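You operate a simulated robot arm through the tools that you are given. There is no shell and no other tool. Be economical: measure what you need, move in short steps, check, and stop when the job is done.

The job below is to be done with a simulated two-armed robot. You get a single attempt, and the scene is never put back.

## Task
Push the third drawer from the top of the black cabinet shut. Put the green-banded holder from the middle table on the top of the console. Take the blue tin from the near end of the middle table and leave it on the pale plate. Stack the small carton that says "Pins" from the grey table on top of the small carton labelled "Bolts". Fetch the tall blue tin and set it on the top of the compressor. Take the yellow-banded holder from the grey table and put it on the grey plate. Fetch the tall white tin and set it on the top of the small grey cabinet. Take the dark yellow-banded nut on the grey table and put it away on the right half of the middle shelf of the grey rack. Take the grey rag from the vice end of the front table and put it on the small tray. Switch the orange lever of the black stand on. Open the right desk drawer, take the white-banded bar from the small table and put it in the inside of the right desk drawer, then shut the drawer. Put the blue clip on the left half of the low shelf of the blue rack. Any order will do. Set down upright: tall blue tin, tall white tin. The orange lever of the black stand goes anticlockwise seen from above, to its stop.

The check looks at the end state, three seconds after you hand in, the way a careful person would. Anything else that was tipped, shoved, dropped, spilled or broken makes it a failure.

## Robot
Two 7-joint arms with two-finger parallel grippers on one trunk, on a base that drives. Base frame: it is fixed to the floor where the robot stands at the start and does not move with it; the origin is under the middle of the robot, x ahead of it, y to its left, z up. Readings come in mm, rad, newtons and seconds.
The left shoulder is at the start at [-107, 119, 650], the right one opposite. With the tool pointing down near the work surface each hand reaches from about 100 to 540 mm from the robot's upright axis, wherever it stands, measured 20 degrees to its own side. Places, roughly: blue clip (2x10x2 cm) [1600, 6600, 800]; blue tin (8x8x6 cm) [-900, 700, 800]; dark yellow-banded nut (4x3x2 cm) [-5200, -1900, 800]; green-banded holder (7x7x5 cm) [-500, 1100, 800]; grey plate (10x10x2 cm) [-4800, -1600, 800]; grey rag (8x6x4 cm) [-3200, -800, 800]; inside of the right desk drawer [3700, 3800, 600]; left half of the low shelf of the blue rack [-700, 6000, 500]; orange lever of the black stand [-5200, -4300, 900]; pale plate (10x10x2 cm) [-1500, -2400, 800]; right desk drawer [3600, 3700, 600]; right half of the middle shelf of the grey rack [-2700, -4300, 900]; small carton [-4500, -1500, 750]; small tray (13x10x3 cm) [-3100, -800, 800]; tall blue tin (8x8x8 cm) [-4800, -1400, 800]; tall white tin (8x8x8 cm) [-5300, -1800, 800]; third drawer of the black cabinet [500, 100, 400]; top of the compressor [-8700, 100, 400]; top of the console [1300, -1300, 900]; top of the small grey cabinet (17x22 cm) [-3720, -2620, 960]; white-banded bar (4x2x2 cm) [2100, 5500, 800]; yellow-banded holder (7x7x5 cm) [-5200, -1600, 800]. Payload 3.43 kg a hand.
Tool frame (each hand has its own): the origin (TCP) lies between the finger pads and is the grasp point; the fingertips stand 30 mm ahead of it; z points along the fingers, y is the line along which they close. The gripper opens to 94 mm. The fingers are 28 mm wide and 10 mm thick; the gripper's body (50 by 96 mm) begins 55 mm behind the TCP.
Orientation is that of the tool frame in the base frame, as a unit quaternion [x, y, z, w]. With the fingers straight down and closing along the base's y, the tool's x points along the base's -x, its y along +y and its z along -z.

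## Interface
- The arms move only by the tool arm_command. It takes "left_steps", "right_steps" or both (then of equal length, played together; a hand with none holds still); each is a list of rows, each an object of numbers (a shift or turn left out is 0, a gripper value left out holds the last): "tx", "ty", "tz": the shift along the tool's x, y, z in mm; "wx", "wy", "wz": the turn, a rotation vector about the tool's x, y, z in rad. In form: [{"tx": .., "ty": .., "tz": .., "wx": .., "wy": .., "wz": ..}, ...]. A call has 1 to 8 rows; each row shifts and turns the commanded pose from where the row before left it, along the tool's axes as they then stand. "left_gripper" and "right_gripper" are, for a hand that has rows, the gripper command, from -1 (shut) to 1 (fully open), values between in proportion, set as the call begins (left out, the last holds). Rows are played at 5 a second. More than 50 mm and 0.15 rad between two rows, or a gripper value outside its range, and nothing of the call is played. A pose out of reach is approached as far as the arm can. The call stops where the force on the tool passes 40 N (or 10 N more than at its start, if that is more) or the arm is blocked; 0.2 s more then pass. Each finger travels about 153 mm/s and halts on what it meets, pressing with about 45 N; the grip force reading is that of the motor and also rises with nothing between the fingers. The clock runs only during rows and for 0.2 s after the last one: add rows that do not move to give the fingers time. It gives the time, the measured TCP pose, the force on the tool (base axes), the opening and the grip force at its end, in the units of the frame above (readings bear some noise), with the torque about the TCP (base axes, N m) and any sound that the robot's microphone picked up.
- Cameras (640 x 400 px; columns grow to the right, rows downward): "scene" is now at [51.8, 10.4, 1329.8]; the picture's right is [0.13, -0.99, 0.00], its down [-0.91, -0.12, -0.39] and it looks along [0.38, 0.05, -0.92] (base axes); focal length 272 px, centre (320, 200). "left" rides on the left gripper at [76, -14, -102] in its tool frame; the picture's right is [0.18, 0.98, 0.00], its down [-0.75, 0.14, -0.64] and it looks along [-0.63, 0.12, 0.77] (tool axes); focal length 243 px, centre (320, 200). "right" rides on the right gripper at [76, 14, -102] in its tool frame; the picture's right is [-0.18, 0.98, 0.00], its down [-0.75, -0.14, -0.64] and it looks along [-0.63, -0.12, 0.77] (tool axes); focal length 243 px, centre (320, 200). There is no depth. A picture from a camera that has moved, and an enlarged one, comes with that camera's place and axes in the base frame and with its lens. The place of the scene camera against the robot may be out by one fixed shift of up to 12 mm in any direction.
- snapshot(camera): a new picture of that camera. The clock stands still meanwhile.
- move_column(by): slides the trunk up (or, below 0, down) by that many mm; the arms and the scene camera ride with it, the base frame stays. It gives what a move gives, with no picture.
- base_move(legs): drives the robot by 1 to 6 legs, each [ahead, left, turn to the left] in mm, mm and rad, along the robot's own axes; the way and the turn of a leg run together, so that a leg with both is an arc; at most 1500 mm and 3.142 rad a leg. The arms and the cameras ride along, it lands a little off, and it stops where it bumps. It gives what a move gives.
- pan_tilt(pan, tilt): turns the head with the scene camera to pan (to the left, within 2.496 rad either way) and tilt (down, from -0.506 to 1.204), counted from straight ahead of the robot. It gives what a move gives.
- inspect(camera, box): a new picture of the part [left, top, right, bottom] of that camera's present view, enlarged. The clock stands still meanwhile.
- close_job(): hands the job in; it is judged then, once.

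Go step by step. Nothing tells you exact positions but the pictures and the camera data: compare them with the known pose of the tool, close in by small moves and look again before you grip or let go. The budget is 567 turns and 370 pictures, counting those below and the enlarged ones. Unless the task says otherwise, let go and move clear before handing in.

The tools are called after "Call:" as name(argument=value, ...) on one line, values as JSON. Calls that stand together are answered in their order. arm_command: Moves the arms, as the interface text tells. Its arguments: {"type":"object","properties":{"left_steps":{"type":"array","items":{"type":"object","properties":{"tx":{"type":"number"},"ty":{"type":"number"},"tz":{"type":"number"},"wx":{"type":"number"},"wy":{"type":"number"},"wz":{"type":"number"}}}},"left_gripper":{"type":"number"},"right_steps":{"type":"array","items":{"type":"object","properties":{"tx":{"type":"number"},"ty":{"type":"number"},"tz":{"type":"number"},"wx":{"type":"number"},"wy":{"type":"number"},"wz":{"type":"number"}}}},"right_gripper":{"type":"number"}},"required":[]} The other tools are called the same way: move_column (by) slides the trunk up or down; base_move (legs) drives the base; pan_tilt (pan, tilt) turns the head that bears the scene camera; snapshot (camera) takes a picture; inspect (camera, box) takes an enlarged picture of a part of a camera's view; close_job () hands the job in.

At the start:

```text
t: 0.0
left_eef_pos: [383.3, 244.2, 647.0]
left_orientation: [0.0, 1.0, 0.0, 0.0]
left_wrist_force: [-0.3, -0.3, -0.4]
left_torque: [0.01, 0.02, -0.01]
left_finger_gap: 94.0
left_finger_force: 0.0
right_eef_pos: [292.2, -57.0, 660.7]
right_orientation: [0.0, 1.0, 0.0, -0.001]
right_wrist_force: [0.0, -0.3, -0.4]
right_torque: [0.0, 0.03, 0.03]
right_finger_gap: 94.1
right_finger_force: 0.0
trunk travel left (down, up): [-75.0, 260.0]
robot x, y, heading: [2.2, -0.9, -0.0]
head pan, tilt: [0.134, 1.173]
```

scene: 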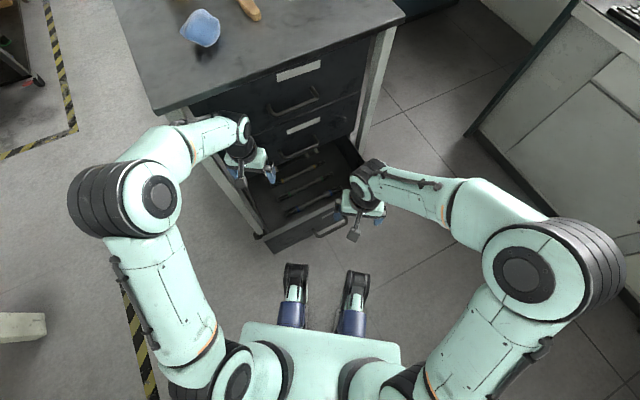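
right: 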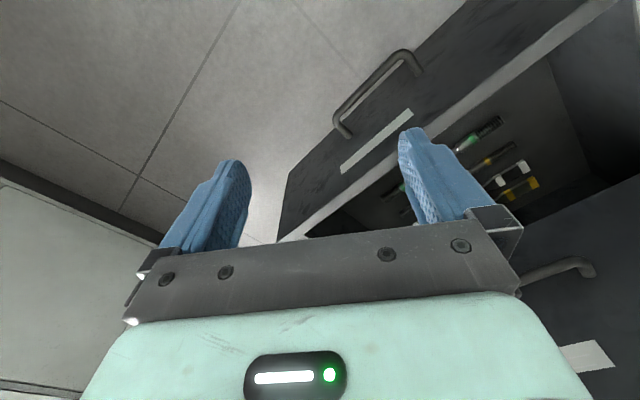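
left: 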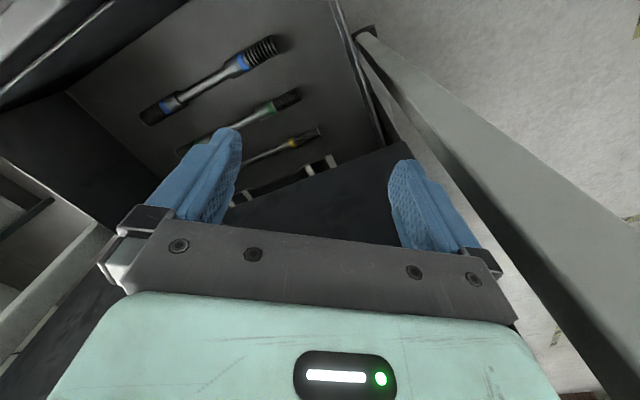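

I see the black cabinet ahead with its third drawer open, its front turned about 35° to my left. I'll look round first to learn the layout before moving.

Call:
pan_tilt(pan=0.3, tilt=0.6)

Call:
snapshot(camera="scene")

Call:
pan_tilt(pan=2.0, tilt=0.4)

Call:
snapshot(camera="scene")

Call:
pan_tilt(pan=-1.5, tilt=0.4)

Call:
snapshot(camera="scene")

Call:
pan_tilt(pan=-2.49, tilt=0.3)

Call:
snapshot(camera="scene")

```text
t: 1.0
left_eef_pos: [383.1, 244.9, 648.2]
left_orientation: [0.0, 1.0, 0.0, 0.0]
left_wrist_force: [0.4, -0.2, -0.4]
left_torque: [-0.03, -0.01, -0.02]
left_finger_gap: 94.1
left_finger_force: 0.1
right_eef_pos: [291.7, -58.4, 661.2]
right_orientation: [0.0, 1.0, 0.0, 0.0]
right_wrist_force: [0.2, -0.8, -0.2]
right_torque: [0.0, -0.02, 0.02]
right_finger_gap: 93.9
right_finger_force: 0.0
trunk travel left (down, up): [-75.0, 260.0]
robot x, y, heading: [0.6, -0.3, -0.0]
head pan, tilt: [0.3, 0.6]
```

```text
366 pictures are left
camera scene: at [78.8, 28.8, 1372.8], right [0.3, -0.96, 0.0], down [-0.54, -0.17, -0.82], along [0.79, 0.24, -0.57], focal length 272 px, centre (320, 200)
```

scene: 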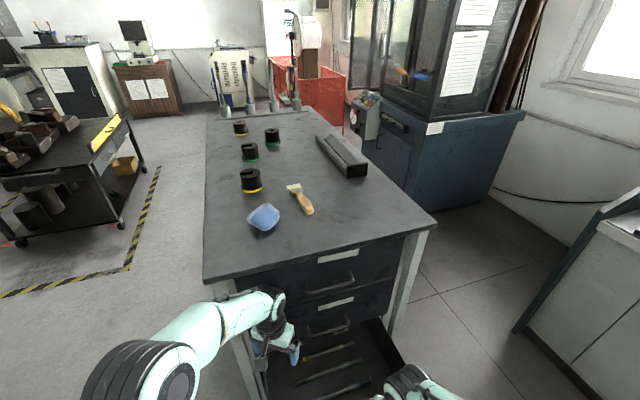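

```text
t: 2.7
left_eef_pos: [384.4, 244.8, 647.0]
left_orientation: [0.0, 1.0, 0.0, 0.0]
left_wrist_force: [0.1, 0.3, 0.8]
left_torque: [-0.02, 0.0, 0.03]
left_finger_gap: 94.0
left_finger_force: 0.0
right_eef_pos: [291.3, -58.6, 660.8]
right_orientation: [0.0, 1.0, 0.0, 0.0]
right_wrist_force: [-0.3, 0.2, -0.4]
right_torque: [0.01, 0.02, -0.04]
right_finger_gap: 94.0
right_finger_force: 0.1
trunk travel left (down, up): [-75.0, 260.0]
robot x, y, heading: [0.4, 2.1, 0.002]
head pan, tilt: [2.0, 0.4]
```

```text
365 pictures are left
camera scene: at [-44.2, 87.0, 1391.1], right [0.91, 0.42, 0.0], down [0.16, -0.35, -0.92], along [-0.38, 0.84, -0.39], focal length 272 px, centre (320, 200)
```

scene: 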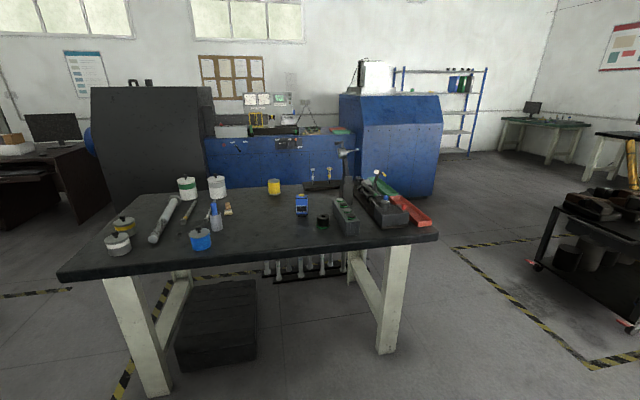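

```text
t: 5.6
left_eef_pos: [384.4, 244.3, 648.2]
left_orientation: [-0.001, 1.0, 0.0, -0.001]
left_wrist_force: [-0.4, 0.4, 0.6]
left_torque: [0.0, 0.03, 0.01]
left_finger_gap: 94.0
left_finger_force: 0.0
right_eef_pos: [291.9, -57.6, 659.5]
right_orientation: [0.0, 1.0, 0.0, 0.0]
right_wrist_force: [0.2, 0.1, 0.1]
right_torque: [-0.02, 0.02, 0.01]
right_finger_gap: 94.1
right_finger_force: 0.1
trunk travel left (down, up): [-75.0, 260.0]
robot x, y, heading: [0.8, -2.5, -0.004]
head pan, tilt: [-1.499, 0.4]
```

```text
364 pictures are left
camera scene: at [1.0, -89.7, 1391.1], right [-1.0, -0.07, 0.0], down [-0.03, 0.39, -0.92], along [0.07, -0.92, -0.39], focal length 272 px, centre (320, 200)
```

scene: 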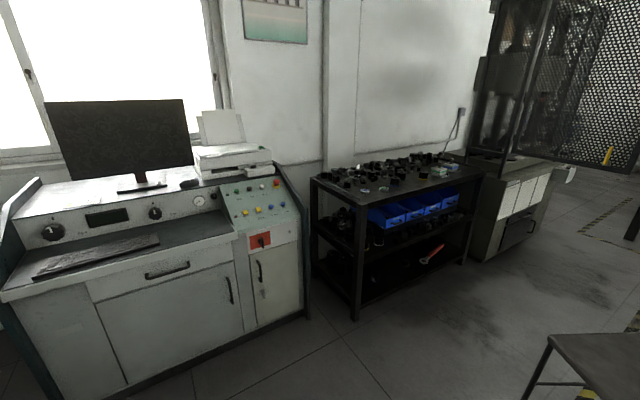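

```text
t: 6.9
left_eef_pos: [384.9, 244.3, 648.2]
left_orientation: [0.0, 1.0, 0.0, 0.0]
left_wrist_force: [0.1, -0.1, 0.2]
left_torque: [0.01, -0.01, 0.0]
left_finger_gap: 94.0
left_finger_force: 0.1
right_eef_pos: [291.2, -57.1, 660.8]
right_orientation: [0.0, 1.0, 0.0, -0.001]
right_wrist_force: [-0.3, 0.8, -0.7]
right_torque: [0.04, 0.0, 0.0]
right_finger_gap: 94.2
right_finger_force: 0.0
trunk travel left (down, up): [-75.0, 260.0]
robot x, y, heading: [0.3, 1.6, 0.001]
head pan, tilt: [-2.491, 0.3]
```

```text
363 pictures are left
camera scene: at [-79.9, -53.9, 1400.3], right [-0.61, 0.8, 0.0], down [0.24, 0.18, -0.96], along [-0.76, -0.58, -0.3], focal length 272 px, centre (320, 200)
```

scene: 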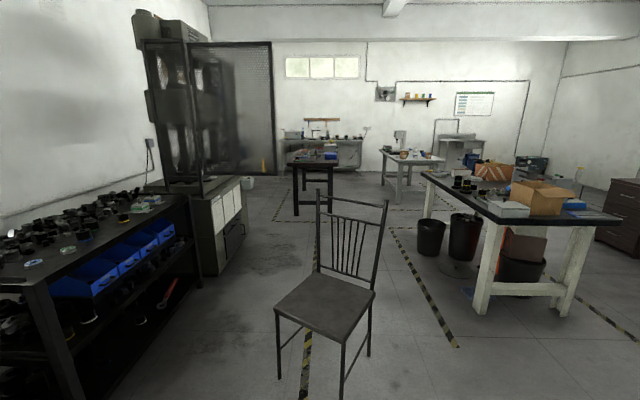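

The workshop layout is clear. I back off a little and turn to face the cabinet front squarely.

Call:
base_move(legs=[[-130, 0, 0], [0, 0, 0.637]])

Call:
pan_tilt(pan=0, tilt=1.0)

Call:
snapshot(camera="scene")

```text
t: 8.1
left_eef_pos: [281.4, 244.3, 647.6]
left_orientation: [0.0, 1.0, 0.0, 0.0]
left_wrist_force: [0.1, 0.3, 0.0]
left_torque: [-0.01, 0.01, -0.01]
left_finger_gap: 94.1
left_finger_force: 0.0
right_eef_pos: [187.3, -58.2, 660.0]
right_orientation: [-0.001, 1.0, 0.0, 0.0]
right_wrist_force: [0.2, -0.9, -0.3]
right_torque: [0.01, 0.04, -0.01]
right_finger_gap: 93.9
right_finger_force: 0.1
trunk travel left (down, up): [-75.0, 260.0]
robot x, y, heading: [-102.7, -0.8, 0.0]
head pan, tilt: [-2.491, 0.3]
stopped in leg 1: the robot was blocked; the commanded pose is now the measured one
```

```text
t: 10.4
left_eef_pos: [281.8, 243.7, 646.3]
left_orientation: [-0.001, 1.0, 0.0, 0.0]
left_wrist_force: [0.7, -1.1, 0.0]
left_torque: [0.03, 0.03, 0.02]
left_finger_gap: 94.1
left_finger_force: 0.1
right_eef_pos: [188.4, -58.0, 661.0]
right_orientation: [0.0, 1.0, 0.0, 0.0]
right_wrist_force: [0.0, 0.2, 0.0]
right_torque: [0.02, -0.02, 0.0]
right_finger_gap: 93.6
right_finger_force: 0.0
trunk travel left (down, up): [-75.0, 260.0]
robot x, y, heading: [-104.4, -1.7, -0.006]
head pan, tilt: [0.0, 1.0]
```

```text
362 pictures are left
camera scene: at [-39.7, 2.8, 1340.9], right [0.0, -1.0, 0.0], down [-0.84, 0.0, -0.54], along [0.54, 0.0, -0.84], focal length 272 px, centre (320, 200)
```

scene: 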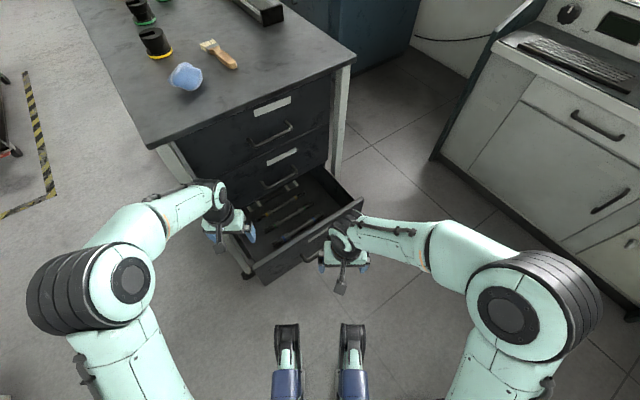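

Something blocked the reverse after 100 mm; I look behind me.

Call:
pan_tilt(pan=2.49, tilt=0.9)

Call:
snapshot(camera="scene")

Call:
pan_tilt(pan=-2.49, tilt=0.9)

Call:
snapshot(camera="scene")

```text
t: 12.6
left_eef_pos: [280.6, 244.2, 646.8]
left_orientation: [0.0, 1.0, 0.0, 0.001]
left_wrist_force: [0.2, -0.5, 0.0]
left_torque: [0.01, 0.03, -0.01]
left_finger_gap: 93.9
left_finger_force: 0.0
right_eef_pos: [189.2, -58.2, 660.5]
right_orientation: [0.0, 1.0, -0.001, 0.0]
right_wrist_force: [0.4, 0.2, -0.2]
right_torque: [0.0, -0.02, 0.03]
right_finger_gap: 94.0
right_finger_force: 0.0
trunk travel left (down, up): [-75.0, 260.0]
robot x, y, heading: [-103.3, -3.5, 0.001]
head pan, tilt: [2.491, 0.901]
```

```text
361 pictures are left
camera scene: at [-169.4, 48.5, 1348.1], right [0.61, 0.8, 0.0], down [0.62, -0.47, -0.62], along [-0.49, 0.38, -0.78], focal length 272 px, centre (320, 200)
```

scene: 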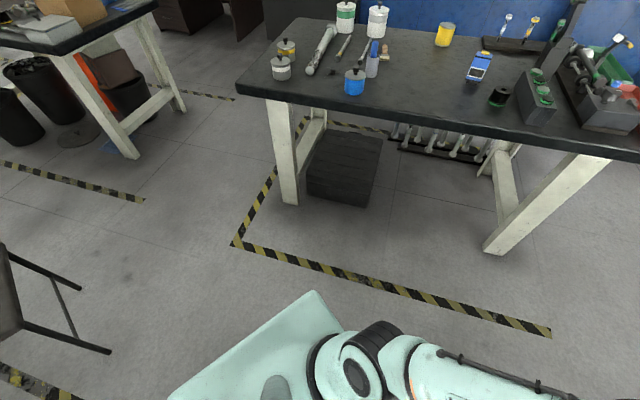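

```text
t: 16.6
left_eef_pos: [280.2, 244.7, 647.4]
left_orientation: [0.0, 1.0, -0.001, 0.001]
left_wrist_force: [0.4, 0.4, -0.1]
left_torque: [0.03, 0.02, 0.01]
left_finger_gap: 94.0
left_finger_force: 0.2
right_eef_pos: [187.4, -57.4, 660.4]
right_orientation: [0.0, 1.0, -0.001, 0.0]
right_wrist_force: [0.6, -0.6, -0.3]
right_torque: [-0.02, 0.01, 0.01]
right_finger_gap: 93.8
right_finger_force: 0.1
trunk travel left (down, up): [-75.0, 260.0]
robot x, y, heading: [-104.7, 0.4, 0.002]
head pan, tilt: [-2.491, 0.901]
```

```text
360 pictures are left
camera scene: at [-169.4, -43.0, 1348.1], right [-0.61, 0.8, 0.0], down [0.62, 0.48, -0.62], along [-0.49, -0.38, -0.78], focal length 272 px, centre (320, 200)
```

scene: 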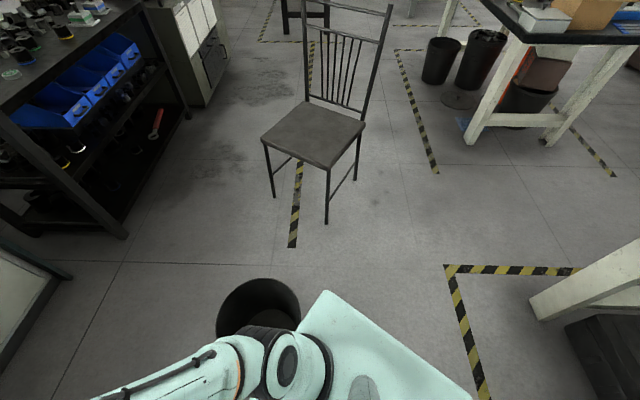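

A dark bin stands close behind my right rear corner, which is what stopped me. I edge forward and turn in place.

Call:
base_move(legs=[[50, 0, 0], [0, 0, 0.637]])

Call:
pan_tilt(pan=0, tilt=1.1)

Call:
snapshot(camera="scene")

```text
t: 19.2
left_eef_pos: [109.8, 425.0, 648.7]
left_orientation: [-0.313, 0.95, 0.0, 0.0]
left_wrist_force: [-0.8, 0.3, 0.4]
left_torque: [-0.01, -0.02, -0.03]
left_finger_gap: 94.1
left_finger_force: 0.1
right_eef_pos: [215.6, 128.2, 660.8]
right_orientation: [-0.315, 0.949, 0.0, 0.0]
right_wrist_force: [-0.1, 0.5, 0.7]
right_torque: [0.0, -0.02, -0.01]
right_finger_gap: 93.8
right_finger_force: 0.0
trunk travel left (down, up): [-75.0, 260.0]
robot x, y, heading: [-54.2, 2.8, 0.635]
head pan, tilt: [-2.491, 0.901]
```

```text
t: 21.5
left_eef_pos: [112.4, 424.7, 647.7]
left_orientation: [-0.313, 0.95, 0.001, 0.001]
left_wrist_force: [0.3, -0.3, -0.2]
left_torque: [0.01, -0.02, -0.02]
left_finger_gap: 94.0
left_finger_force: 0.1
right_eef_pos: [216.5, 127.7, 660.3]
right_orientation: [-0.314, 0.949, 0.001, 0.0]
right_wrist_force: [-0.7, -0.1, -0.6]
right_torque: [0.0, -0.01, 0.0]
right_finger_gap: 94.0
right_finger_force: 0.1
trunk travel left (down, up): [-75.0, 260.0]
robot x, y, heading: [-58.5, 3.2, 0.643]
head pan, tilt: [0.0, 1.1]
```

```text
359 pictures are left
camera scene: at [-4.7, 31.8, 1334.2], right [0.6, -0.8, 0.0], down [-0.72, -0.53, -0.45], along [0.36, 0.27, -0.89], focal length 272 px, centre (320, 200)
```

scene: 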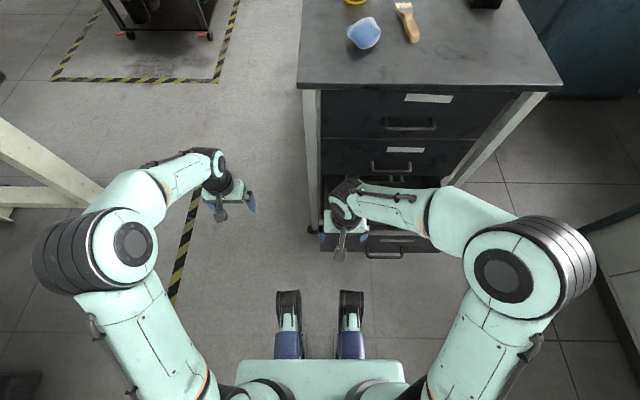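

I'm square to the cabinet now; the drawer front lies about 370 mm ahead. I lower the right hand in front of it, gripper shut, then pitch the fingers forward.

Call:
arm_command(right_gripper=-1, right_steps=[{"tz": 30, "ty": -8}, {"tz": 30, "ty": -8}, {"tz": 30, "ty": -8}, {"tz": 30, "ty": -8}, {"tz": 30, "ty": -8}, {"tz": 30, "ty": -8}, {"tz": 30, "ty": -8}, {"tz": 30, "ty": -8}])

Call:
arm_command(right_steps=[{"wy": -0.15}, {"wy": -0.15}, {"wy": -0.15}, {"wy": -0.15}, {"wy": -0.15}, {"wy": -0.15}, {"wy": -0.15}, {}])

Call:
snapshot(camera="scene")

Call:
snapshot(camera="right")

```text
t: 23.0
left_eef_pos: [110.6, 425.6, 646.2]
left_orientation: [-0.313, 0.95, 0.001, 0.001]
left_wrist_force: [0.2, -0.3, 0.1]
left_torque: [0.03, 0.02, 0.01]
left_finger_gap: 94.0
left_finger_force: 0.1
right_eef_pos: [248.7, 87.9, 468.6]
right_orientation: [-0.314, 0.949, 0.003, 0.003]
right_wrist_force: [0.8, 0.4, -0.6]
right_torque: [-0.01, 0.0, 0.0]
right_finger_gap: 0.0
right_finger_force: 32.7
trunk travel left (down, up): [-75.0, 260.0]
robot x, y, heading: [-52.1, -1.1, 0.639]
head pan, tilt: [0.0, 1.1]
stopped in row 7 (right hand): the force on the tool passed its limit at 111 N (the readings are from after the stop); the commanded pose is now the measured one
```

```text
t: 24.8
left_eef_pos: [111.1, 425.1, 647.5]
left_orientation: [-0.313, 0.95, -0.001, 0.0]
left_wrist_force: [-0.1, -0.3, 0.1]
left_torque: [-0.01, 0.03, -0.05]
left_finger_gap: 94.1
left_finger_force: 0.1
right_eef_pos: [248.6, 87.3, 468.5]
right_orientation: [-0.269, 0.82, 0.159, 0.479]
right_wrist_force: [-0.6, 0.5, 0.5]
right_torque: [0.0, 0.0, -0.01]
right_finger_gap: 0.0
right_finger_force: 32.9
trunk travel left (down, up): [-75.0, 260.0]
robot x, y, heading: [-51.8, 1.4, 0.634]
head pan, tilt: [0.0, 1.1]
```

```text
358 pictures are left
camera scene: at [-4.6, 31.8, 1334.3], right [0.6, -0.8, 0.0], down [-0.72, -0.53, -0.45], along [0.36, 0.27, -0.89], focal length 272 px, centre (320, 200)
```

scene: 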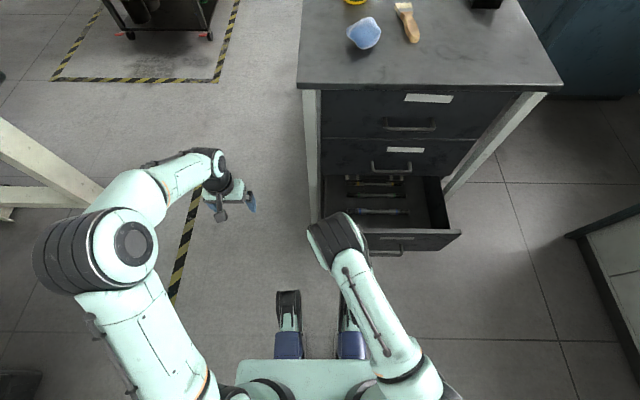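

```text
357 pictures are left
camera right: at [138.0, 24.1, 452.8], right [-0.51, 0.84, 0.16], down [-0.07, -0.23, 0.97], along [0.86, 0.49, 0.18], focal length 243 px, centre (320, 200)
```

right: 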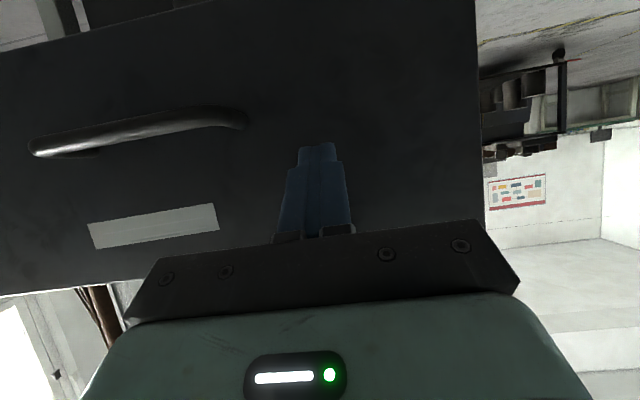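

The fingers face the drawer front beside its handle. I push forward along the drawer's travel.

Call:
arm_command(right_steps=[{"tx": -10, "tz": 17.3}, {"tx": -10, "tz": 17.3}, {"tx": -10, "tz": 17.3}, {"tx": -10, "tz": 17.3}, {"tx": -10, "tz": 17.3}, {"tx": -10, "tz": 17.3}, {"tx": -10, "tz": 17.3}])

Call:
snapshot(camera="scene")

```text
t: 26.4
left_eef_pos: [110.9, 425.2, 647.6]
left_orientation: [-0.313, 0.95, -0.001, 0.0]
left_wrist_force: [-0.4, 0.7, 0.1]
left_torque: [0.03, -0.02, 0.03]
left_finger_gap: 93.8
left_finger_force: 0.1
right_eef_pos: [362.1, 171.4, 471.7]
right_orientation: [-0.27, 0.819, 0.161, 0.48]
right_wrist_force: [-0.2, 0.0, 0.1]
right_torque: [-0.04, -0.01, 0.03]
right_finger_gap: 0.0
right_finger_force: 33.0
trunk travel left (down, up): [-75.0, 260.0]
robot x, y, heading: [-58.4, -0.6, 0.636]
head pan, tilt: [0.0, 1.1]
```

```text
356 pictures are left
camera scene: at [-4.3, 31.9, 1334.2], right [0.6, -0.8, 0.0], down [-0.72, -0.53, -0.45], along [0.36, 0.27, -0.89], focal length 272 px, centre (320, 200)
```

scene: 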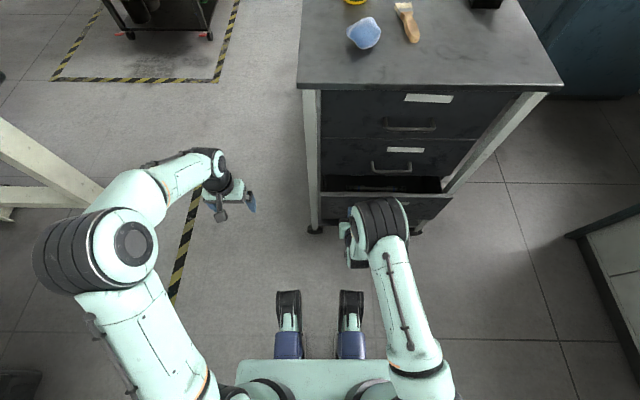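

The drawer follows well. I keep pushing in until it seats.

Call:
arm_command(right_steps=[{"tx": -7.5, "tz": 13}, {"tx": -7.5, "tz": 13}, {"tx": -7.5, "tz": 13}, {"tx": -7.5, "tz": 13}, {"tx": -7.5, "tz": 13}, {"tx": -7.5, "tz": 13}, {"tx": -7.5, "tz": 13}, {"tx": -7.5, "tz": 13}])

Call:
snapshot(camera="scene")

```text
t: 27.9
left_eef_pos: [110.1, 424.2, 648.5]
left_orientation: [-0.312, 0.95, 0.001, 0.001]
left_wrist_force: [-0.1, 0.6, 0.1]
left_torque: [-0.04, 0.03, -0.03]
left_finger_gap: 94.0
left_finger_force: 0.1
right_eef_pos: [429.8, 223.9, 466.7]
right_orientation: [-0.273, 0.824, 0.157, 0.471]
right_wrist_force: [-19.5, -15.1, 14.1]
right_torque: [0.32, -0.33, -0.08]
right_finger_gap: 0.0
right_finger_force: 33.1
trunk travel left (down, up): [-75.0, 260.0]
robot x, y, heading: [-57.1, -1.4, 0.632]
head pan, tilt: [0.0, 1.1]
stopped in row 7 (right hand): the force on the tool passed its limit at 82 N (the readings are from after the stop); the commanded pose is now the measured one
```

```text
355 pictures are left
camera scene: at [-6.2, 30.7, 1334.4], right [0.59, -0.8, 0.0], down [-0.72, -0.53, -0.45], along [0.37, 0.27, -0.89], focal length 272 px, centre (320, 200)
```

scene: 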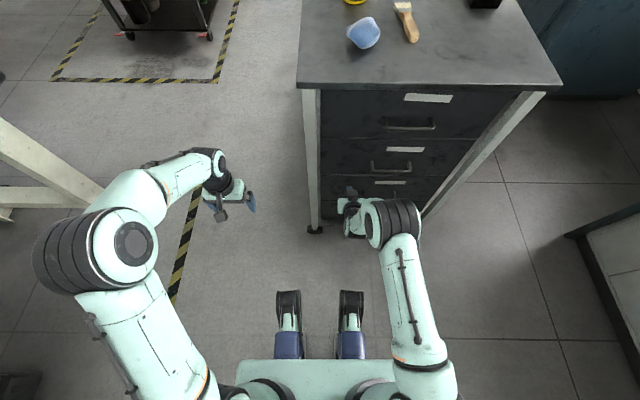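

The stop tells it hit home. I back off and stow the right hand, then check the drawer.

Call:
arm_command(right_steps=[{"tx": 12, "tz": -20.8}, {"tx": 12, "tz": -20.8}, {"tx": 12, "tz": -20.8}, {"tx": 12, "tz": -20.8}, {"tx": 12, "tz": -20.8}, {"tx": 12, "tz": -20.8}, {"tx": 12, "tz": -20.8}, {"tx": 12, "tz": -20.8}])

Call:
arm_command(right_steps=[{"wy": 0.15}, {"wy": 0.15}, {"wy": 0.15}, {"wy": 0.15}, {"wy": 0.15}, {"wy": 0.15}, {"wy": 0.15}])

Call:
arm_command(right_gripper=1, right_steps=[{"tz": -45, "ty": -10}, {"tz": -45, "ty": -10}, {"tz": -45, "ty": -10}, {"tz": -45, "ty": -10}])

Call:
inspect(camera="scene", box=[280, 60, 480, 260])

```text
t: 29.7
left_eef_pos: [111.3, 424.0, 648.5]
left_orientation: [-0.312, 0.95, 0.0, 0.0]
left_wrist_force: [0.0, -0.5, 0.3]
left_torque: [-0.02, -0.04, -0.02]
left_finger_gap: 94.0
left_finger_force: 0.1
right_eef_pos: [278.2, 110.2, 468.7]
right_orientation: [-0.271, 0.824, 0.158, 0.472]
right_wrist_force: [-0.2, -0.9, -1.0]
right_torque: [-0.02, 0.02, 0.0]
right_finger_gap: 0.2
right_finger_force: 32.9
trunk travel left (down, up): [-75.0, 260.0]
robot x, y, heading: [-51.8, -0.6, 0.635]
head pan, tilt: [0.0, 1.1]
```

```text
t: 31.3
left_eef_pos: [110.4, 425.6, 647.2]
left_orientation: [-0.313, 0.95, 0.0, 0.0]
left_wrist_force: [0.1, -0.1, 0.1]
left_torque: [0.01, 0.0, 0.0]
left_finger_gap: 94.0
left_finger_force: 0.0
right_eef_pos: [277.7, 109.2, 468.5]
right_orientation: [-0.313, 0.95, 0.0, -0.003]
right_wrist_force: [0.0, -0.2, -0.9]
right_torque: [0.01, 0.02, 0.0]
right_finger_gap: 0.0
right_finger_force: 32.8
trunk travel left (down, up): [-75.0, 260.0]
robot x, y, heading: [-53.1, -2.3, 0.641]
head pan, tilt: [0.0, 1.1]
```

```text
t: 32.3
left_eef_pos: [111.5, 423.9, 648.1]
left_orientation: [-0.313, 0.95, 0.0, 0.0]
left_wrist_force: [-0.4, -0.1, -0.5]
left_torque: [0.02, 0.01, -0.02]
left_finger_gap: 93.9
left_finger_force: 0.1
right_eef_pos: [301.0, 73.7, 650.3]
right_orientation: [-0.314, 0.949, 0.0, -0.003]
right_wrist_force: [-0.2, 0.0, 0.5]
right_torque: [-0.01, 0.04, 0.0]
right_finger_gap: 93.8
right_finger_force: 0.1
trunk travel left (down, up): [-75.0, 260.0]
robot x, y, heading: [-53.7, 0.8, 0.635]
head pan, tilt: [0.0, 1.1]
```

```text
2.00 times, centred on (380, 160) of scene
camera zoom: at [-5.1, 31.0, 1334.3], right [0.59, -0.8, 0.0], down [-0.72, -0.53, -0.45], along [0.36, 0.27, -0.89], focal length 543 px, centre (200, 280)
```

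zoom: 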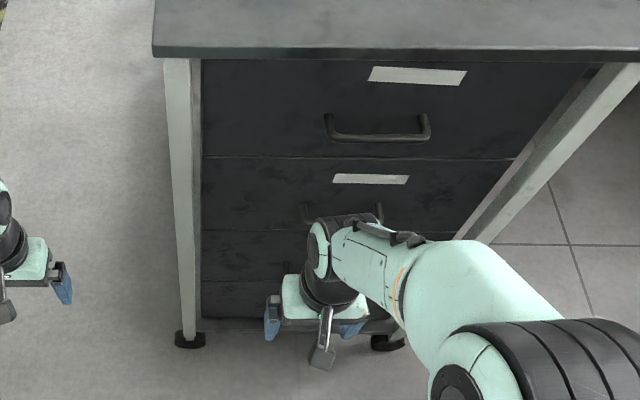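

Third drawer is shut. Next the middle table: I raise the trunk and hands, then drive over facing its near edge.

Call:
move_column(by=255)

Call:
arm_command(left_steps=[{"tz": -30, "tx": 20}, {"tz": -30, "tx": 20}, {"tz": -30, "tx": 20}, {"tz": -30, "tx": 20}], right_steps=[{"tz": -30, "tx": 20}, {"tz": -30, "tx": 20}, {"tz": -30, "tx": 20}, {"tz": -30, "tx": 20}])

Call:
base_move(legs=[[60, 320, 0], [0, 0, 1.571], [270, 0, 0]])

Call:
pan_tilt(pan=0, tilt=0.8)

Call:
snapshot(camera="scene")

```text
t: 35.0
left_eef_pos: [109.7, 423.8, 901.5]
left_orientation: [-0.313, 0.95, 0.0, 0.0]
left_wrist_force: [0.2, -0.4, 0.0]
left_torque: [0.02, -0.01, 0.01]
left_finger_gap: 93.8
left_finger_force: 0.1
right_eef_pos: [302.4, 76.4, 903.3]
right_orientation: [-0.314, 0.949, 0.002, -0.004]
right_wrist_force: [0.1, 0.7, 0.1]
right_torque: [-0.04, -0.04, 0.0]
right_finger_gap: 94.0
right_finger_force: 0.1
trunk travel left (down, up): [-330.0, 5.0]
robot x, y, heading: [-54.0, -2.5, 0.641]
head pan, tilt: [0.0, 1.1]
```

```text
t: 36.0
left_eef_pos: [44.8, 376.6, 1022.5]
left_orientation: [-0.313, 0.95, 0.001, 0.001]
left_wrist_force: [0.0, 0.3, -0.8]
left_torque: [0.02, -0.03, 0.01]
left_finger_gap: 94.2
left_finger_force: 0.1
right_eef_pos: [238.1, 26.4, 1023.3]
right_orientation: [-0.314, 0.95, 0.0, -0.002]
right_wrist_force: [0.3, 0.8, 0.1]
right_torque: [0.03, -0.02, 0.02]
right_finger_gap: 94.2
right_finger_force: 0.0
trunk travel left (down, up): [-330.0, 5.0]
robot x, y, heading: [-54.2, 3.3, 0.638]
head pan, tilt: [0.0, 1.1]
```

```text
t: 44.7
left_eef_pos: [-735.8, 602.6, 1021.8]
left_orientation: [0.895, -0.447, 0.0, 0.0]
left_wrist_force: [-0.9, 0.1, 0.4]
left_torque: [0.0, 0.04, -0.04]
left_finger_gap: 93.9
left_finger_force: 0.1
right_eef_pos: [-389.8, 799.5, 1022.6]
right_orientation: [0.895, -0.446, 0.002, 0.002]
right_wrist_force: [0.0, -0.3, -0.5]
right_torque: [0.01, 0.01, 0.0]
right_finger_gap: 94.1
right_finger_force: 0.1
trunk travel left (down, up): [-330.0, 5.0]
robot x, y, heading: [-359.2, 506.4, 2.213]
head pan, tilt: [0.0, 1.1]
```

```text
t: 45.5
left_eef_pos: [-736.7, 602.7, 1022.5]
left_orientation: [0.895, -0.446, 0.001, 0.001]
left_wrist_force: [0.3, -0.4, -0.1]
left_torque: [0.04, 0.02, -0.02]
left_finger_gap: 94.0
left_finger_force: 0.0
right_eef_pos: [-389.6, 799.3, 1022.7]
right_orientation: [0.896, -0.445, 0.002, 0.003]
right_wrist_force: [0.5, -0.2, -0.5]
right_torque: [0.03, 0.0, 0.01]
right_finger_gap: 94.3
right_finger_force: 0.0
trunk travel left (down, up): [-330.0, 5.0]
robot x, y, heading: [-359.1, 509.9, 2.214]
head pan, tilt: [0.0, 0.799]
```

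```text
353 pictures are left
camera scene: at [-370.5, 539.2, 1621.0], right [0.8, 0.6, 0.0], down [0.43, -0.57, -0.7], along [-0.42, 0.56, -0.72], focal length 272 px, centre (320, 200)
```

scene: 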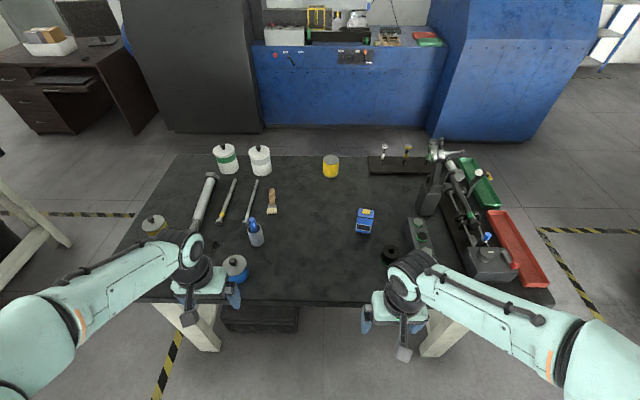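

I'm facing the table; its edge is 400 mm ahead. Forward 150 mm, then look through the wrist cameras.

Call:
base_move(legs=[[150, 0, 0]])

Call:
snapshot(camera="left")

Call:
snapshot(camera="right")

Call:
snapshot(camera="scene")

```text
t: 46.8
left_eef_pos: [-826.7, 719.3, 1022.1]
left_orientation: [0.896, -0.445, 0.0, 0.0]
left_wrist_force: [0.2, -0.4, 0.4]
left_torque: [-0.01, 0.01, -0.03]
left_finger_gap: 94.1
left_finger_force: 0.2
right_eef_pos: [-479.8, 916.4, 1022.0]
right_orientation: [0.896, -0.443, 0.001, 0.003]
right_wrist_force: [-1.0, 0.1, -0.6]
right_torque: [-0.02, 0.02, -0.02]
right_finger_gap: 94.0
right_finger_force: 0.0
trunk travel left (down, up): [-330.0, 5.0]
robot x, y, heading: [-447.1, 627.6, 2.218]
head pan, tilt: [0.0, 0.799]
```

```text
352 pictures are left
camera left: at [-768.7, 667.2, 1125.5], right [-0.67, -0.74, 0.0], down [-0.57, 0.51, 0.64], along [-0.48, 0.43, -0.77], focal length 243 px, centre (320, 200)
```

left: 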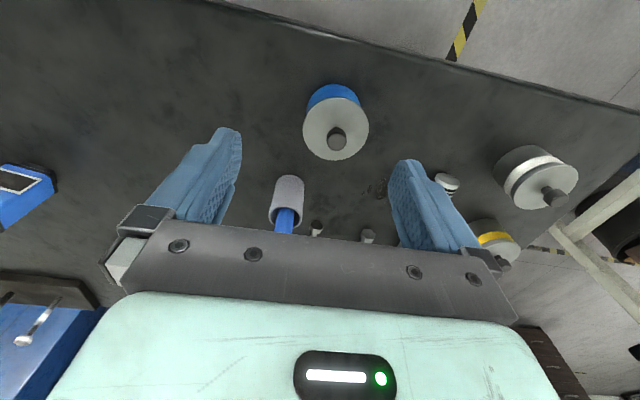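

```text
351 pictures are left
camera right: at [-445.0, 848.0, 1124.5], right [-0.89, -0.45, 0.0], down [-0.35, 0.69, 0.64], along [-0.29, 0.57, -0.77], focal length 243 px, centre (320, 200)
```

right: 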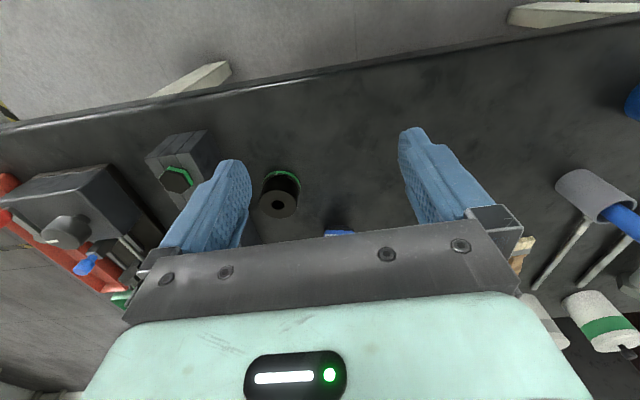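

```text
350 pictures are left
camera scene: at [-459.9, 657.0, 1620.7], right [0.8, 0.61, 0.0], down [0.43, -0.57, -0.7], along [-0.42, 0.56, -0.72], focal length 272 px, centre (320, 200)
```

scene: 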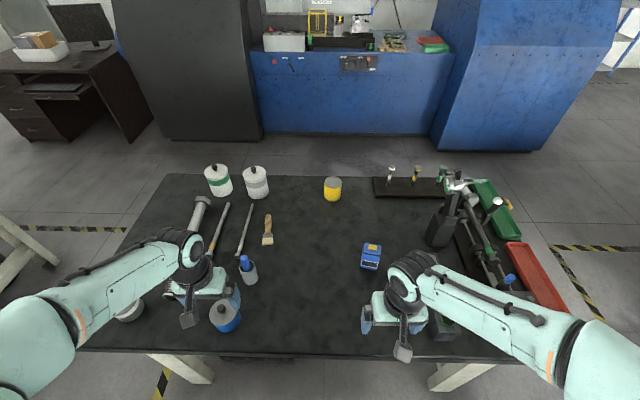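

The green-banded holder (about [-497, 1098]) and the blue tin (about [-875, 736]) are both in reach. I move both hands above them and look again.

Call:
arm_command(left_steps=[{"tx": -10, "ty": 7, "tz": 20}, {"tx": -10, "ty": 7, "tz": 20}, {"tx": -10, "ty": 7, "tz": 20}, {"tx": -12, "ty": 7, "tz": 20}], right_steps=[{"tx": -39, "ty": -24, "tz": 20}, {"tx": -39, "ty": -24, "tz": 20}, {"tx": -39, "ty": -24, "tz": 20}, {"tx": -38, "ty": -24, "tz": 20}])

Call:
snapshot(camera="left")

Call:
snapshot(camera="right")

```text
t: 47.8
left_eef_pos: [-875.4, 739.0, 941.4]
left_orientation: [0.896, -0.445, 0.001, 0.0]
left_wrist_force: [0.0, -0.4, 0.3]
left_torque: [-0.01, -0.01, -0.04]
left_finger_gap: 93.8
left_finger_force: 0.0
right_eef_pos: [-499.7, 1103.2, 939.0]
right_orientation: [0.896, -0.443, 0.002, 0.003]
right_wrist_force: [0.5, 0.6, -0.4]
right_torque: [-0.03, 0.0, 0.02]
right_finger_gap: 94.2
right_finger_force: 0.0
trunk travel left (down, up): [-330.0, 5.0]
robot x, y, heading: [-447.9, 626.0, 2.218]
head pan, tilt: [0.0, 0.799]
```

```text
349 pictures are left
camera left: at [-817.3, 686.5, 1045.3], right [-0.67, -0.74, 0.0], down [-0.57, 0.52, 0.64], along [-0.48, 0.43, -0.77], focal length 243 px, centre (320, 200)
```

left: 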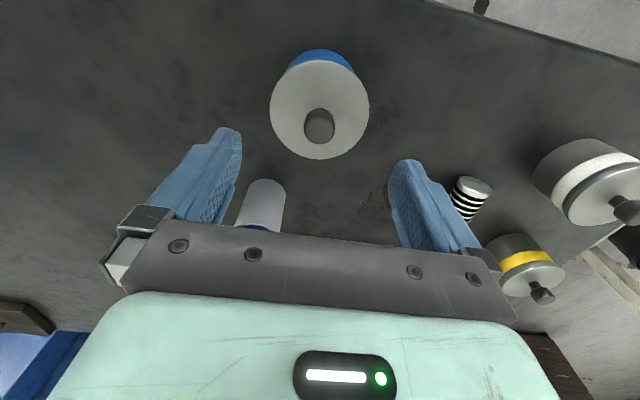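

```text
348 pictures are left
camera right: at [-465.0, 1034.3, 1041.7], right [-0.89, -0.45, 0.0], down [-0.35, 0.69, 0.64], along [-0.29, 0.57, -0.77], focal length 243 px, centre (320, 200)
```

right: 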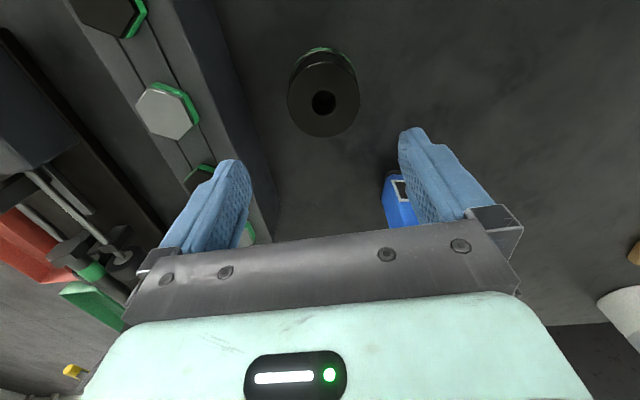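

Both hands are nearly over their objects; small corrections back, then lower to just above them and check.

Call:
arm_command(right_gripper=0.9, left_steps=[{"tx": 7}, {"tz": 20}, {"tz": 20}, {"tz": 20}], right_steps=[{"tx": 10, "ty": 2.5}, {"tz": 20}, {"tz": 20}, {"tz": 20}])

Call:
snapshot(camera="left")

Call:
snapshot(camera="right")

```text
t: 48.8
left_eef_pos: [-870.5, 731.2, 882.6]
left_orientation: [0.896, -0.444, 0.0, 0.0]
left_wrist_force: [-0.3, 0.2, -0.3]
left_torque: [0.01, -0.02, 0.01]
left_finger_gap: 94.0
left_finger_force: 0.0
right_eef_pos: [-493.8, 1087.8, 880.2]
right_orientation: [0.896, -0.444, 0.001, 0.002]
right_wrist_force: [0.3, -0.8, -0.3]
right_torque: [0.0, -0.06, -0.01]
right_finger_gap: 89.2
right_finger_force: 0.1
trunk travel left (down, up): [-330.0, 5.0]
robot x, y, heading: [-448.6, 629.5, 2.219]
head pan, tilt: [0.0, 0.799]
```

```text
347 pictures are left
camera left: at [-811.7, 679.8, 985.5], right [-0.67, -0.74, 0.0], down [-0.57, 0.51, 0.64], along [-0.48, 0.43, -0.77], focal length 243 px, centre (320, 200)
```

left: 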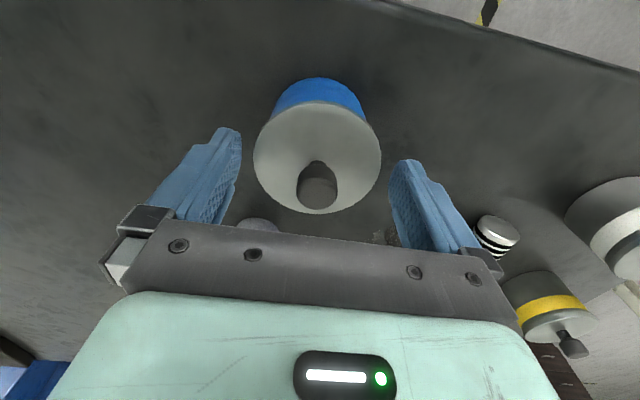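

```text
346 pictures are left
camera right: at [-458.9, 1020.0, 983.1], right [-0.89, -0.45, 0.0], down [-0.35, 0.69, 0.64], along [-0.29, 0.57, -0.77], focal length 243 px, centre (320, 200)
```

right: 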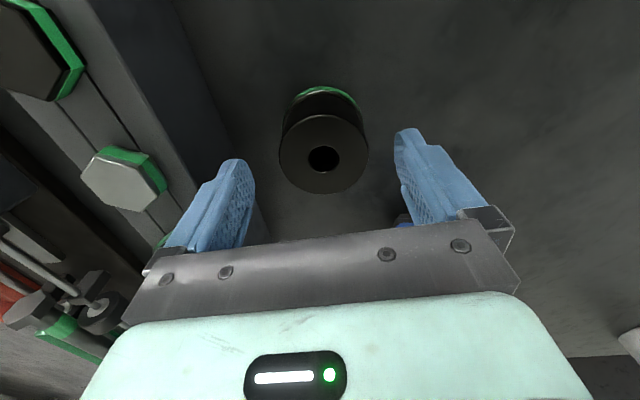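

Both are centred between the fingers. I lower 54 mm and close.

Call:
arm_command(left_steps=[{"tz": 14}, {"tz": 14}, {"tz": 14}, {"tz": 12}], right_steps=[{"tz": 14}, {"tz": 14}, {"tz": 14}, {"tz": 10}])

Call:
arm_command(left_gripper=-1, right_gripper=-1, left_steps=[{}, {}, {}], right_steps=[{}, {}, {}])

Call:
arm_command(left_steps=[{"tz": -20}, {"tz": -30}, {"tz": -30}], right_steps=[{"tz": -20}, {"tz": -30}, {"tz": -30}])

Call:
snapshot(camera="left")

Call:
snapshot(camera="right")

```text
t: 49.8
left_eef_pos: [-871.2, 731.1, 832.6]
left_orientation: [0.896, -0.444, -0.005, -0.002]
left_wrist_force: [0.2, -5.2, 33.2]
left_torque: [0.42, -0.14, 0.0]
left_finger_gap: 93.9
left_finger_force: 0.1
right_eef_pos: [-493.3, 1087.1, 831.6]
right_orientation: [0.896, -0.445, 0.001, 0.003]
right_wrist_force: [-1.2, 0.1, 0.3]
right_torque: [-0.01, 0.03, -0.02]
right_finger_gap: 89.1
right_finger_force: 0.0
trunk travel left (down, up): [-330.0, 5.0]
robot x, y, heading: [-442.3, 624.7, 2.224]
head pan, tilt: [0.0, 0.799]
```

```text
t: 50.4
left_eef_pos: [-869.5, 733.1, 832.0]
left_orientation: [0.895, -0.445, -0.003, -0.003]
left_wrist_force: [4.1, -1.7, 21.7]
left_torque: [-0.55, 0.28, 0.14]
left_finger_gap: 78.7
left_finger_force: 44.7
right_eef_pos: [-494.0, 1086.9, 831.5]
right_orientation: [0.896, -0.444, 0.0, 0.002]
right_wrist_force: [2.0, 0.0, 8.0]
right_torque: [-0.41, -0.18, -0.02]
right_finger_gap: 60.9
right_finger_force: 45.6
trunk travel left (down, up): [-330.0, 5.0]
robot x, y, heading: [-448.2, 627.2, 2.223]
head pan, tilt: [0.0, 0.799]
stopped in row 2 (left hand): the force on the tool passed its limit at 46 N (the readings are from after the stop); the commanded pose is now the measured one
```

```text
t: 51.1
left_eef_pos: [-869.0, 733.1, 910.4]
left_orientation: [0.895, -0.445, -0.002, -0.001]
left_wrist_force: [-0.1, -0.5, -5.3]
left_torque: [0.04, 0.0, 0.0]
left_finger_gap: 78.9
left_finger_force: 45.4
right_eef_pos: [-495.4, 1087.3, 909.8]
right_orientation: [0.897, -0.443, 0.002, 0.003]
right_wrist_force: [0.9, 0.5, -7.3]
right_torque: [-0.04, 0.0, 0.02]
right_finger_gap: 61.0
right_finger_force: 45.4
trunk travel left (down, up): [-330.0, 5.0]
robot x, y, heading: [-448.6, 628.6, 2.226]
head pan, tilt: [0.0, 0.799]
```

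```text
345 pictures are left
camera left: at [-812.1, 680.1, 1013.0], right [-0.67, -0.74, 0.0], down [-0.57, 0.51, 0.65], along [-0.48, 0.44, -0.76], focal length 243 px, centre (320, 200)
```

left: 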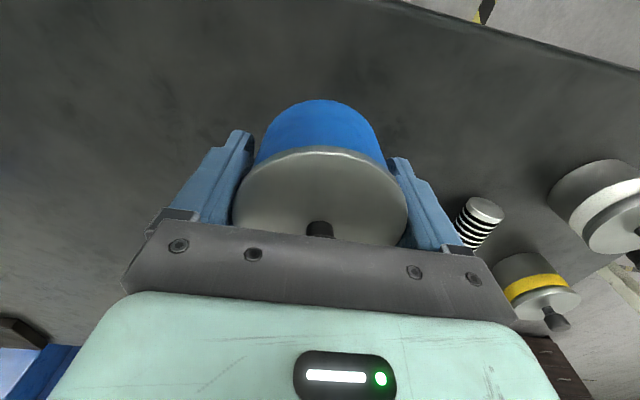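

```text
344 pictures are left
camera right: at [-459.5, 1019.6, 1013.1], right [-0.89, -0.45, 0.0], down [-0.35, 0.69, 0.64], along [-0.29, 0.57, -0.77], focal length 243 px, centre (320, 200)
```

right: 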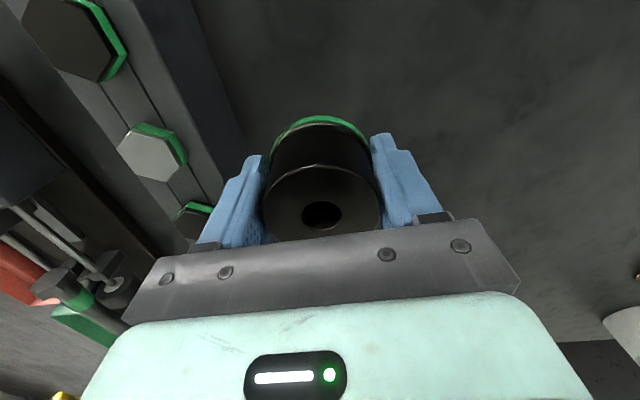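

Both objects are held. I lift, back away from the table, turn round and head toward the console.

Call:
arm_command(left_steps=[{"tz": -30}, {"tz": -30}, {"tz": -30}, {"tz": -20, "tx": 10}], right_steps=[{"tz": -30}, {"tz": -30}, {"tz": -30}, {"tz": -20, "tx": 40}])

Call:
base_move(legs=[[-330, 0, 0], [0, 0, -1.571], [0, 0, -1.571], [900, 80, 0]])

Call:
pan_tilt(pan=0.1, tilt=0.55)

Call:
snapshot(camera="scene")

```text
t: 52.1
left_eef_pos: [-861.4, 723.0, 1019.4]
left_orientation: [0.895, -0.446, -0.002, -0.002]
left_wrist_force: [0.2, -0.4, -5.6]
left_torque: [0.01, 0.03, 0.04]
left_finger_gap: 78.8
left_finger_force: 45.0
right_eef_pos: [-466.0, 1054.6, 1019.6]
right_orientation: [0.897, -0.443, 0.001, 0.002]
right_wrist_force: [1.1, 0.9, -7.8]
right_torque: [0.03, -0.01, -0.02]
right_finger_gap: 60.7
right_finger_force: 45.0
trunk travel left (down, up): [-330.0, 5.0]
robot x, y, heading: [-444.5, 625.8, 2.22]
head pan, tilt: [0.0, 0.799]
```

```text
t: 66.4
left_eef_pos: [766.5, -431.6, 1017.8]
left_orientation: [0.455, 0.89, -0.002, 0.002]
left_wrist_force: [0.4, -1.0, -5.6]
left_torque: [0.02, 0.04, 0.04]
left_finger_gap: 78.9
left_finger_force: 45.0
right_eef_pos: [363.1, -753.9, 1018.6]
right_orientation: [0.453, 0.891, 0.003, -0.002]
right_wrist_force: [-0.2, -0.3, -8.2]
right_torque: [0.0, 0.01, -0.02]
right_finger_gap: 60.5
right_finger_force: 45.2
trunk travel left (down, up): [-330.0, 5.0]
robot x, y, heading: [352.7, -324.0, -0.943]
head pan, tilt: [0.0, 0.799]
```

```text
t: 67.2
left_eef_pos: [766.6, -431.6, 1020.1]
left_orientation: [0.456, 0.89, -0.002, 0.002]
left_wrist_force: [0.6, 0.0, -6.1]
left_torque: [0.02, 0.01, -0.02]
left_finger_gap: 79.1
left_finger_force: 44.7
right_eef_pos: [362.9, -755.0, 1018.7]
right_orientation: [0.454, 0.891, 0.003, -0.002]
right_wrist_force: [-0.7, 0.5, -8.1]
right_torque: [0.06, 0.02, -0.02]
right_finger_gap: 60.8
right_finger_force: 44.8
trunk travel left (down, up): [-330.0, 5.0]
robot x, y, heading: [354.8, -323.0, -0.947]
head pan, tilt: [0.099, 0.55]
```

```text
343 pictures are left
camera scene: at [394.1, -352.8, 1642.3], right [-0.75, -0.66, 0.0], down [-0.35, 0.39, -0.85], along [0.57, -0.64, -0.52], focal length 272 px, centre (320, 200)
```

scene: 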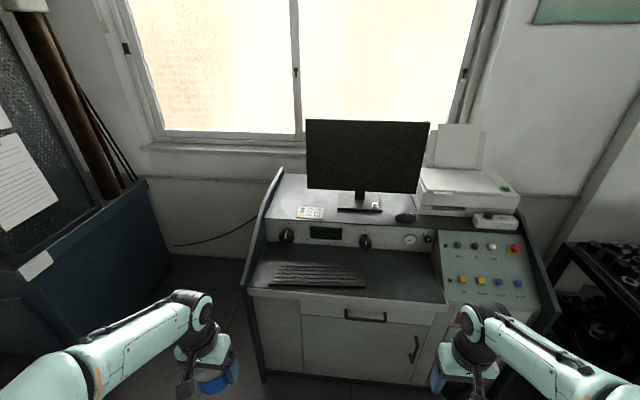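

The console's upper top (z≈900) is far behind its desk front, so I'll stand sideways with my right side to the console for reach. I drive there and turn.

Call:
base_move(legs=[[310, 0, 0], [0, 0, 1.583]])

Call:
pan_tilt(pan=-1.3, tilt=0.8)

Call:
snapshot(camera="scene")

```text
t: 73.2
left_eef_pos: [637.2, -159.7, 1019.5]
left_orientation: [-0.314, 0.949, 0.001, 0.003]
left_wrist_force: [0.3, -0.5, -6.3]
left_torque: [-0.01, -0.01, -0.02]
left_finger_gap: 78.7
left_finger_force: 45.3
right_eef_pos: [965.5, -559.3, 1018.2]
right_orientation: [-0.316, 0.949, 0.001, -0.005]
right_wrist_force: [0.3, -0.1, -8.0]
right_torque: [-0.02, 0.04, 0.01]
right_finger_gap: 60.5
right_finger_force: 45.4
trunk travel left (down, up): [-330.0, 5.0]
robot x, y, heading: [533.8, -578.4, 0.64]
head pan, tilt: [0.099, 0.55]
```

```text
t: 74.7
left_eef_pos: [637.4, -160.4, 1019.6]
left_orientation: [-0.313, 0.95, 0.0, 0.003]
left_wrist_force: [-0.4, 0.9, -6.0]
left_torque: [-0.03, 0.02, 0.0]
left_finger_gap: 78.6
left_finger_force: 45.7
right_eef_pos: [965.3, -560.3, 1018.8]
right_orientation: [-0.317, 0.948, 0.001, -0.005]
right_wrist_force: [0.0, -0.9, -7.8]
right_torque: [-0.02, 0.06, 0.02]
right_finger_gap: 60.7
right_finger_force: 45.0
trunk travel left (down, up): [-330.0, 5.0]
robot x, y, heading: [538.5, -575.5, 0.64]
head pan, tilt: [-1.3, 0.799]
```

```text
342 pictures are left
camera scene: at [572.5, -649.5, 1621.0], right [-0.61, -0.79, 0.0], down [-0.57, 0.44, -0.7], along [0.55, -0.43, -0.72], focal length 272 px, centre (320, 200)
```

scene: 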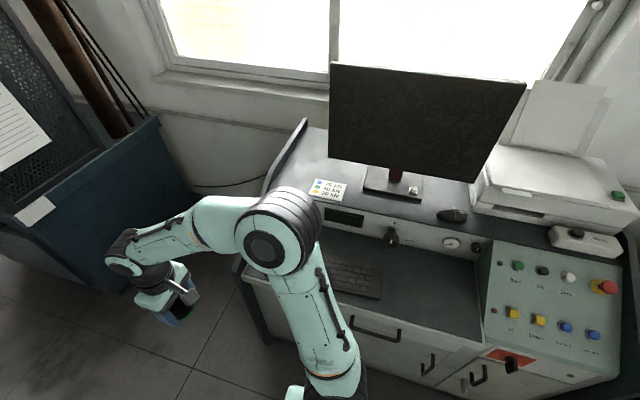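

The free spot on the upper top is left of the sticker card. I strafe closer to the console.

Call:
base_move(legs=[[110, -150, 0]])

Call:
snapshot(camera="scene")

```text
t: 76.6
left_eef_pos: [814.0, -212.1, 1018.1]
left_orientation: [-0.315, 0.949, 0.0, 0.001]
left_wrist_force: [-0.1, -0.1, -5.8]
left_torque: [0.03, 0.01, 0.0]
left_finger_gap: 78.7
left_finger_force: 45.1
right_eef_pos: [1142.7, -611.3, 1018.7]
right_orientation: [-0.315, 0.949, 0.0, -0.004]
right_wrist_force: [-0.2, 0.2, -7.7]
right_torque: [-0.03, 0.02, -0.01]
right_finger_gap: 60.9
right_finger_force: 45.1
trunk travel left (down, up): [-330.0, 5.0]
robot x, y, heading: [708.8, -629.5, 0.641]
head pan, tilt: [-1.3, 0.799]
```

```text
341 pictures are left
camera scene: at [749.3, -701.7, 1620.9], right [-0.61, -0.79, 0.0], down [-0.57, 0.44, -0.7], along [0.55, -0.43, -0.72], focal length 272 px, centre (320, 200)
```

scene: 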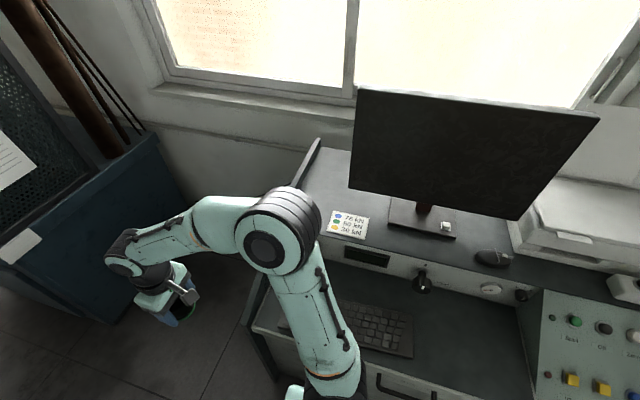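

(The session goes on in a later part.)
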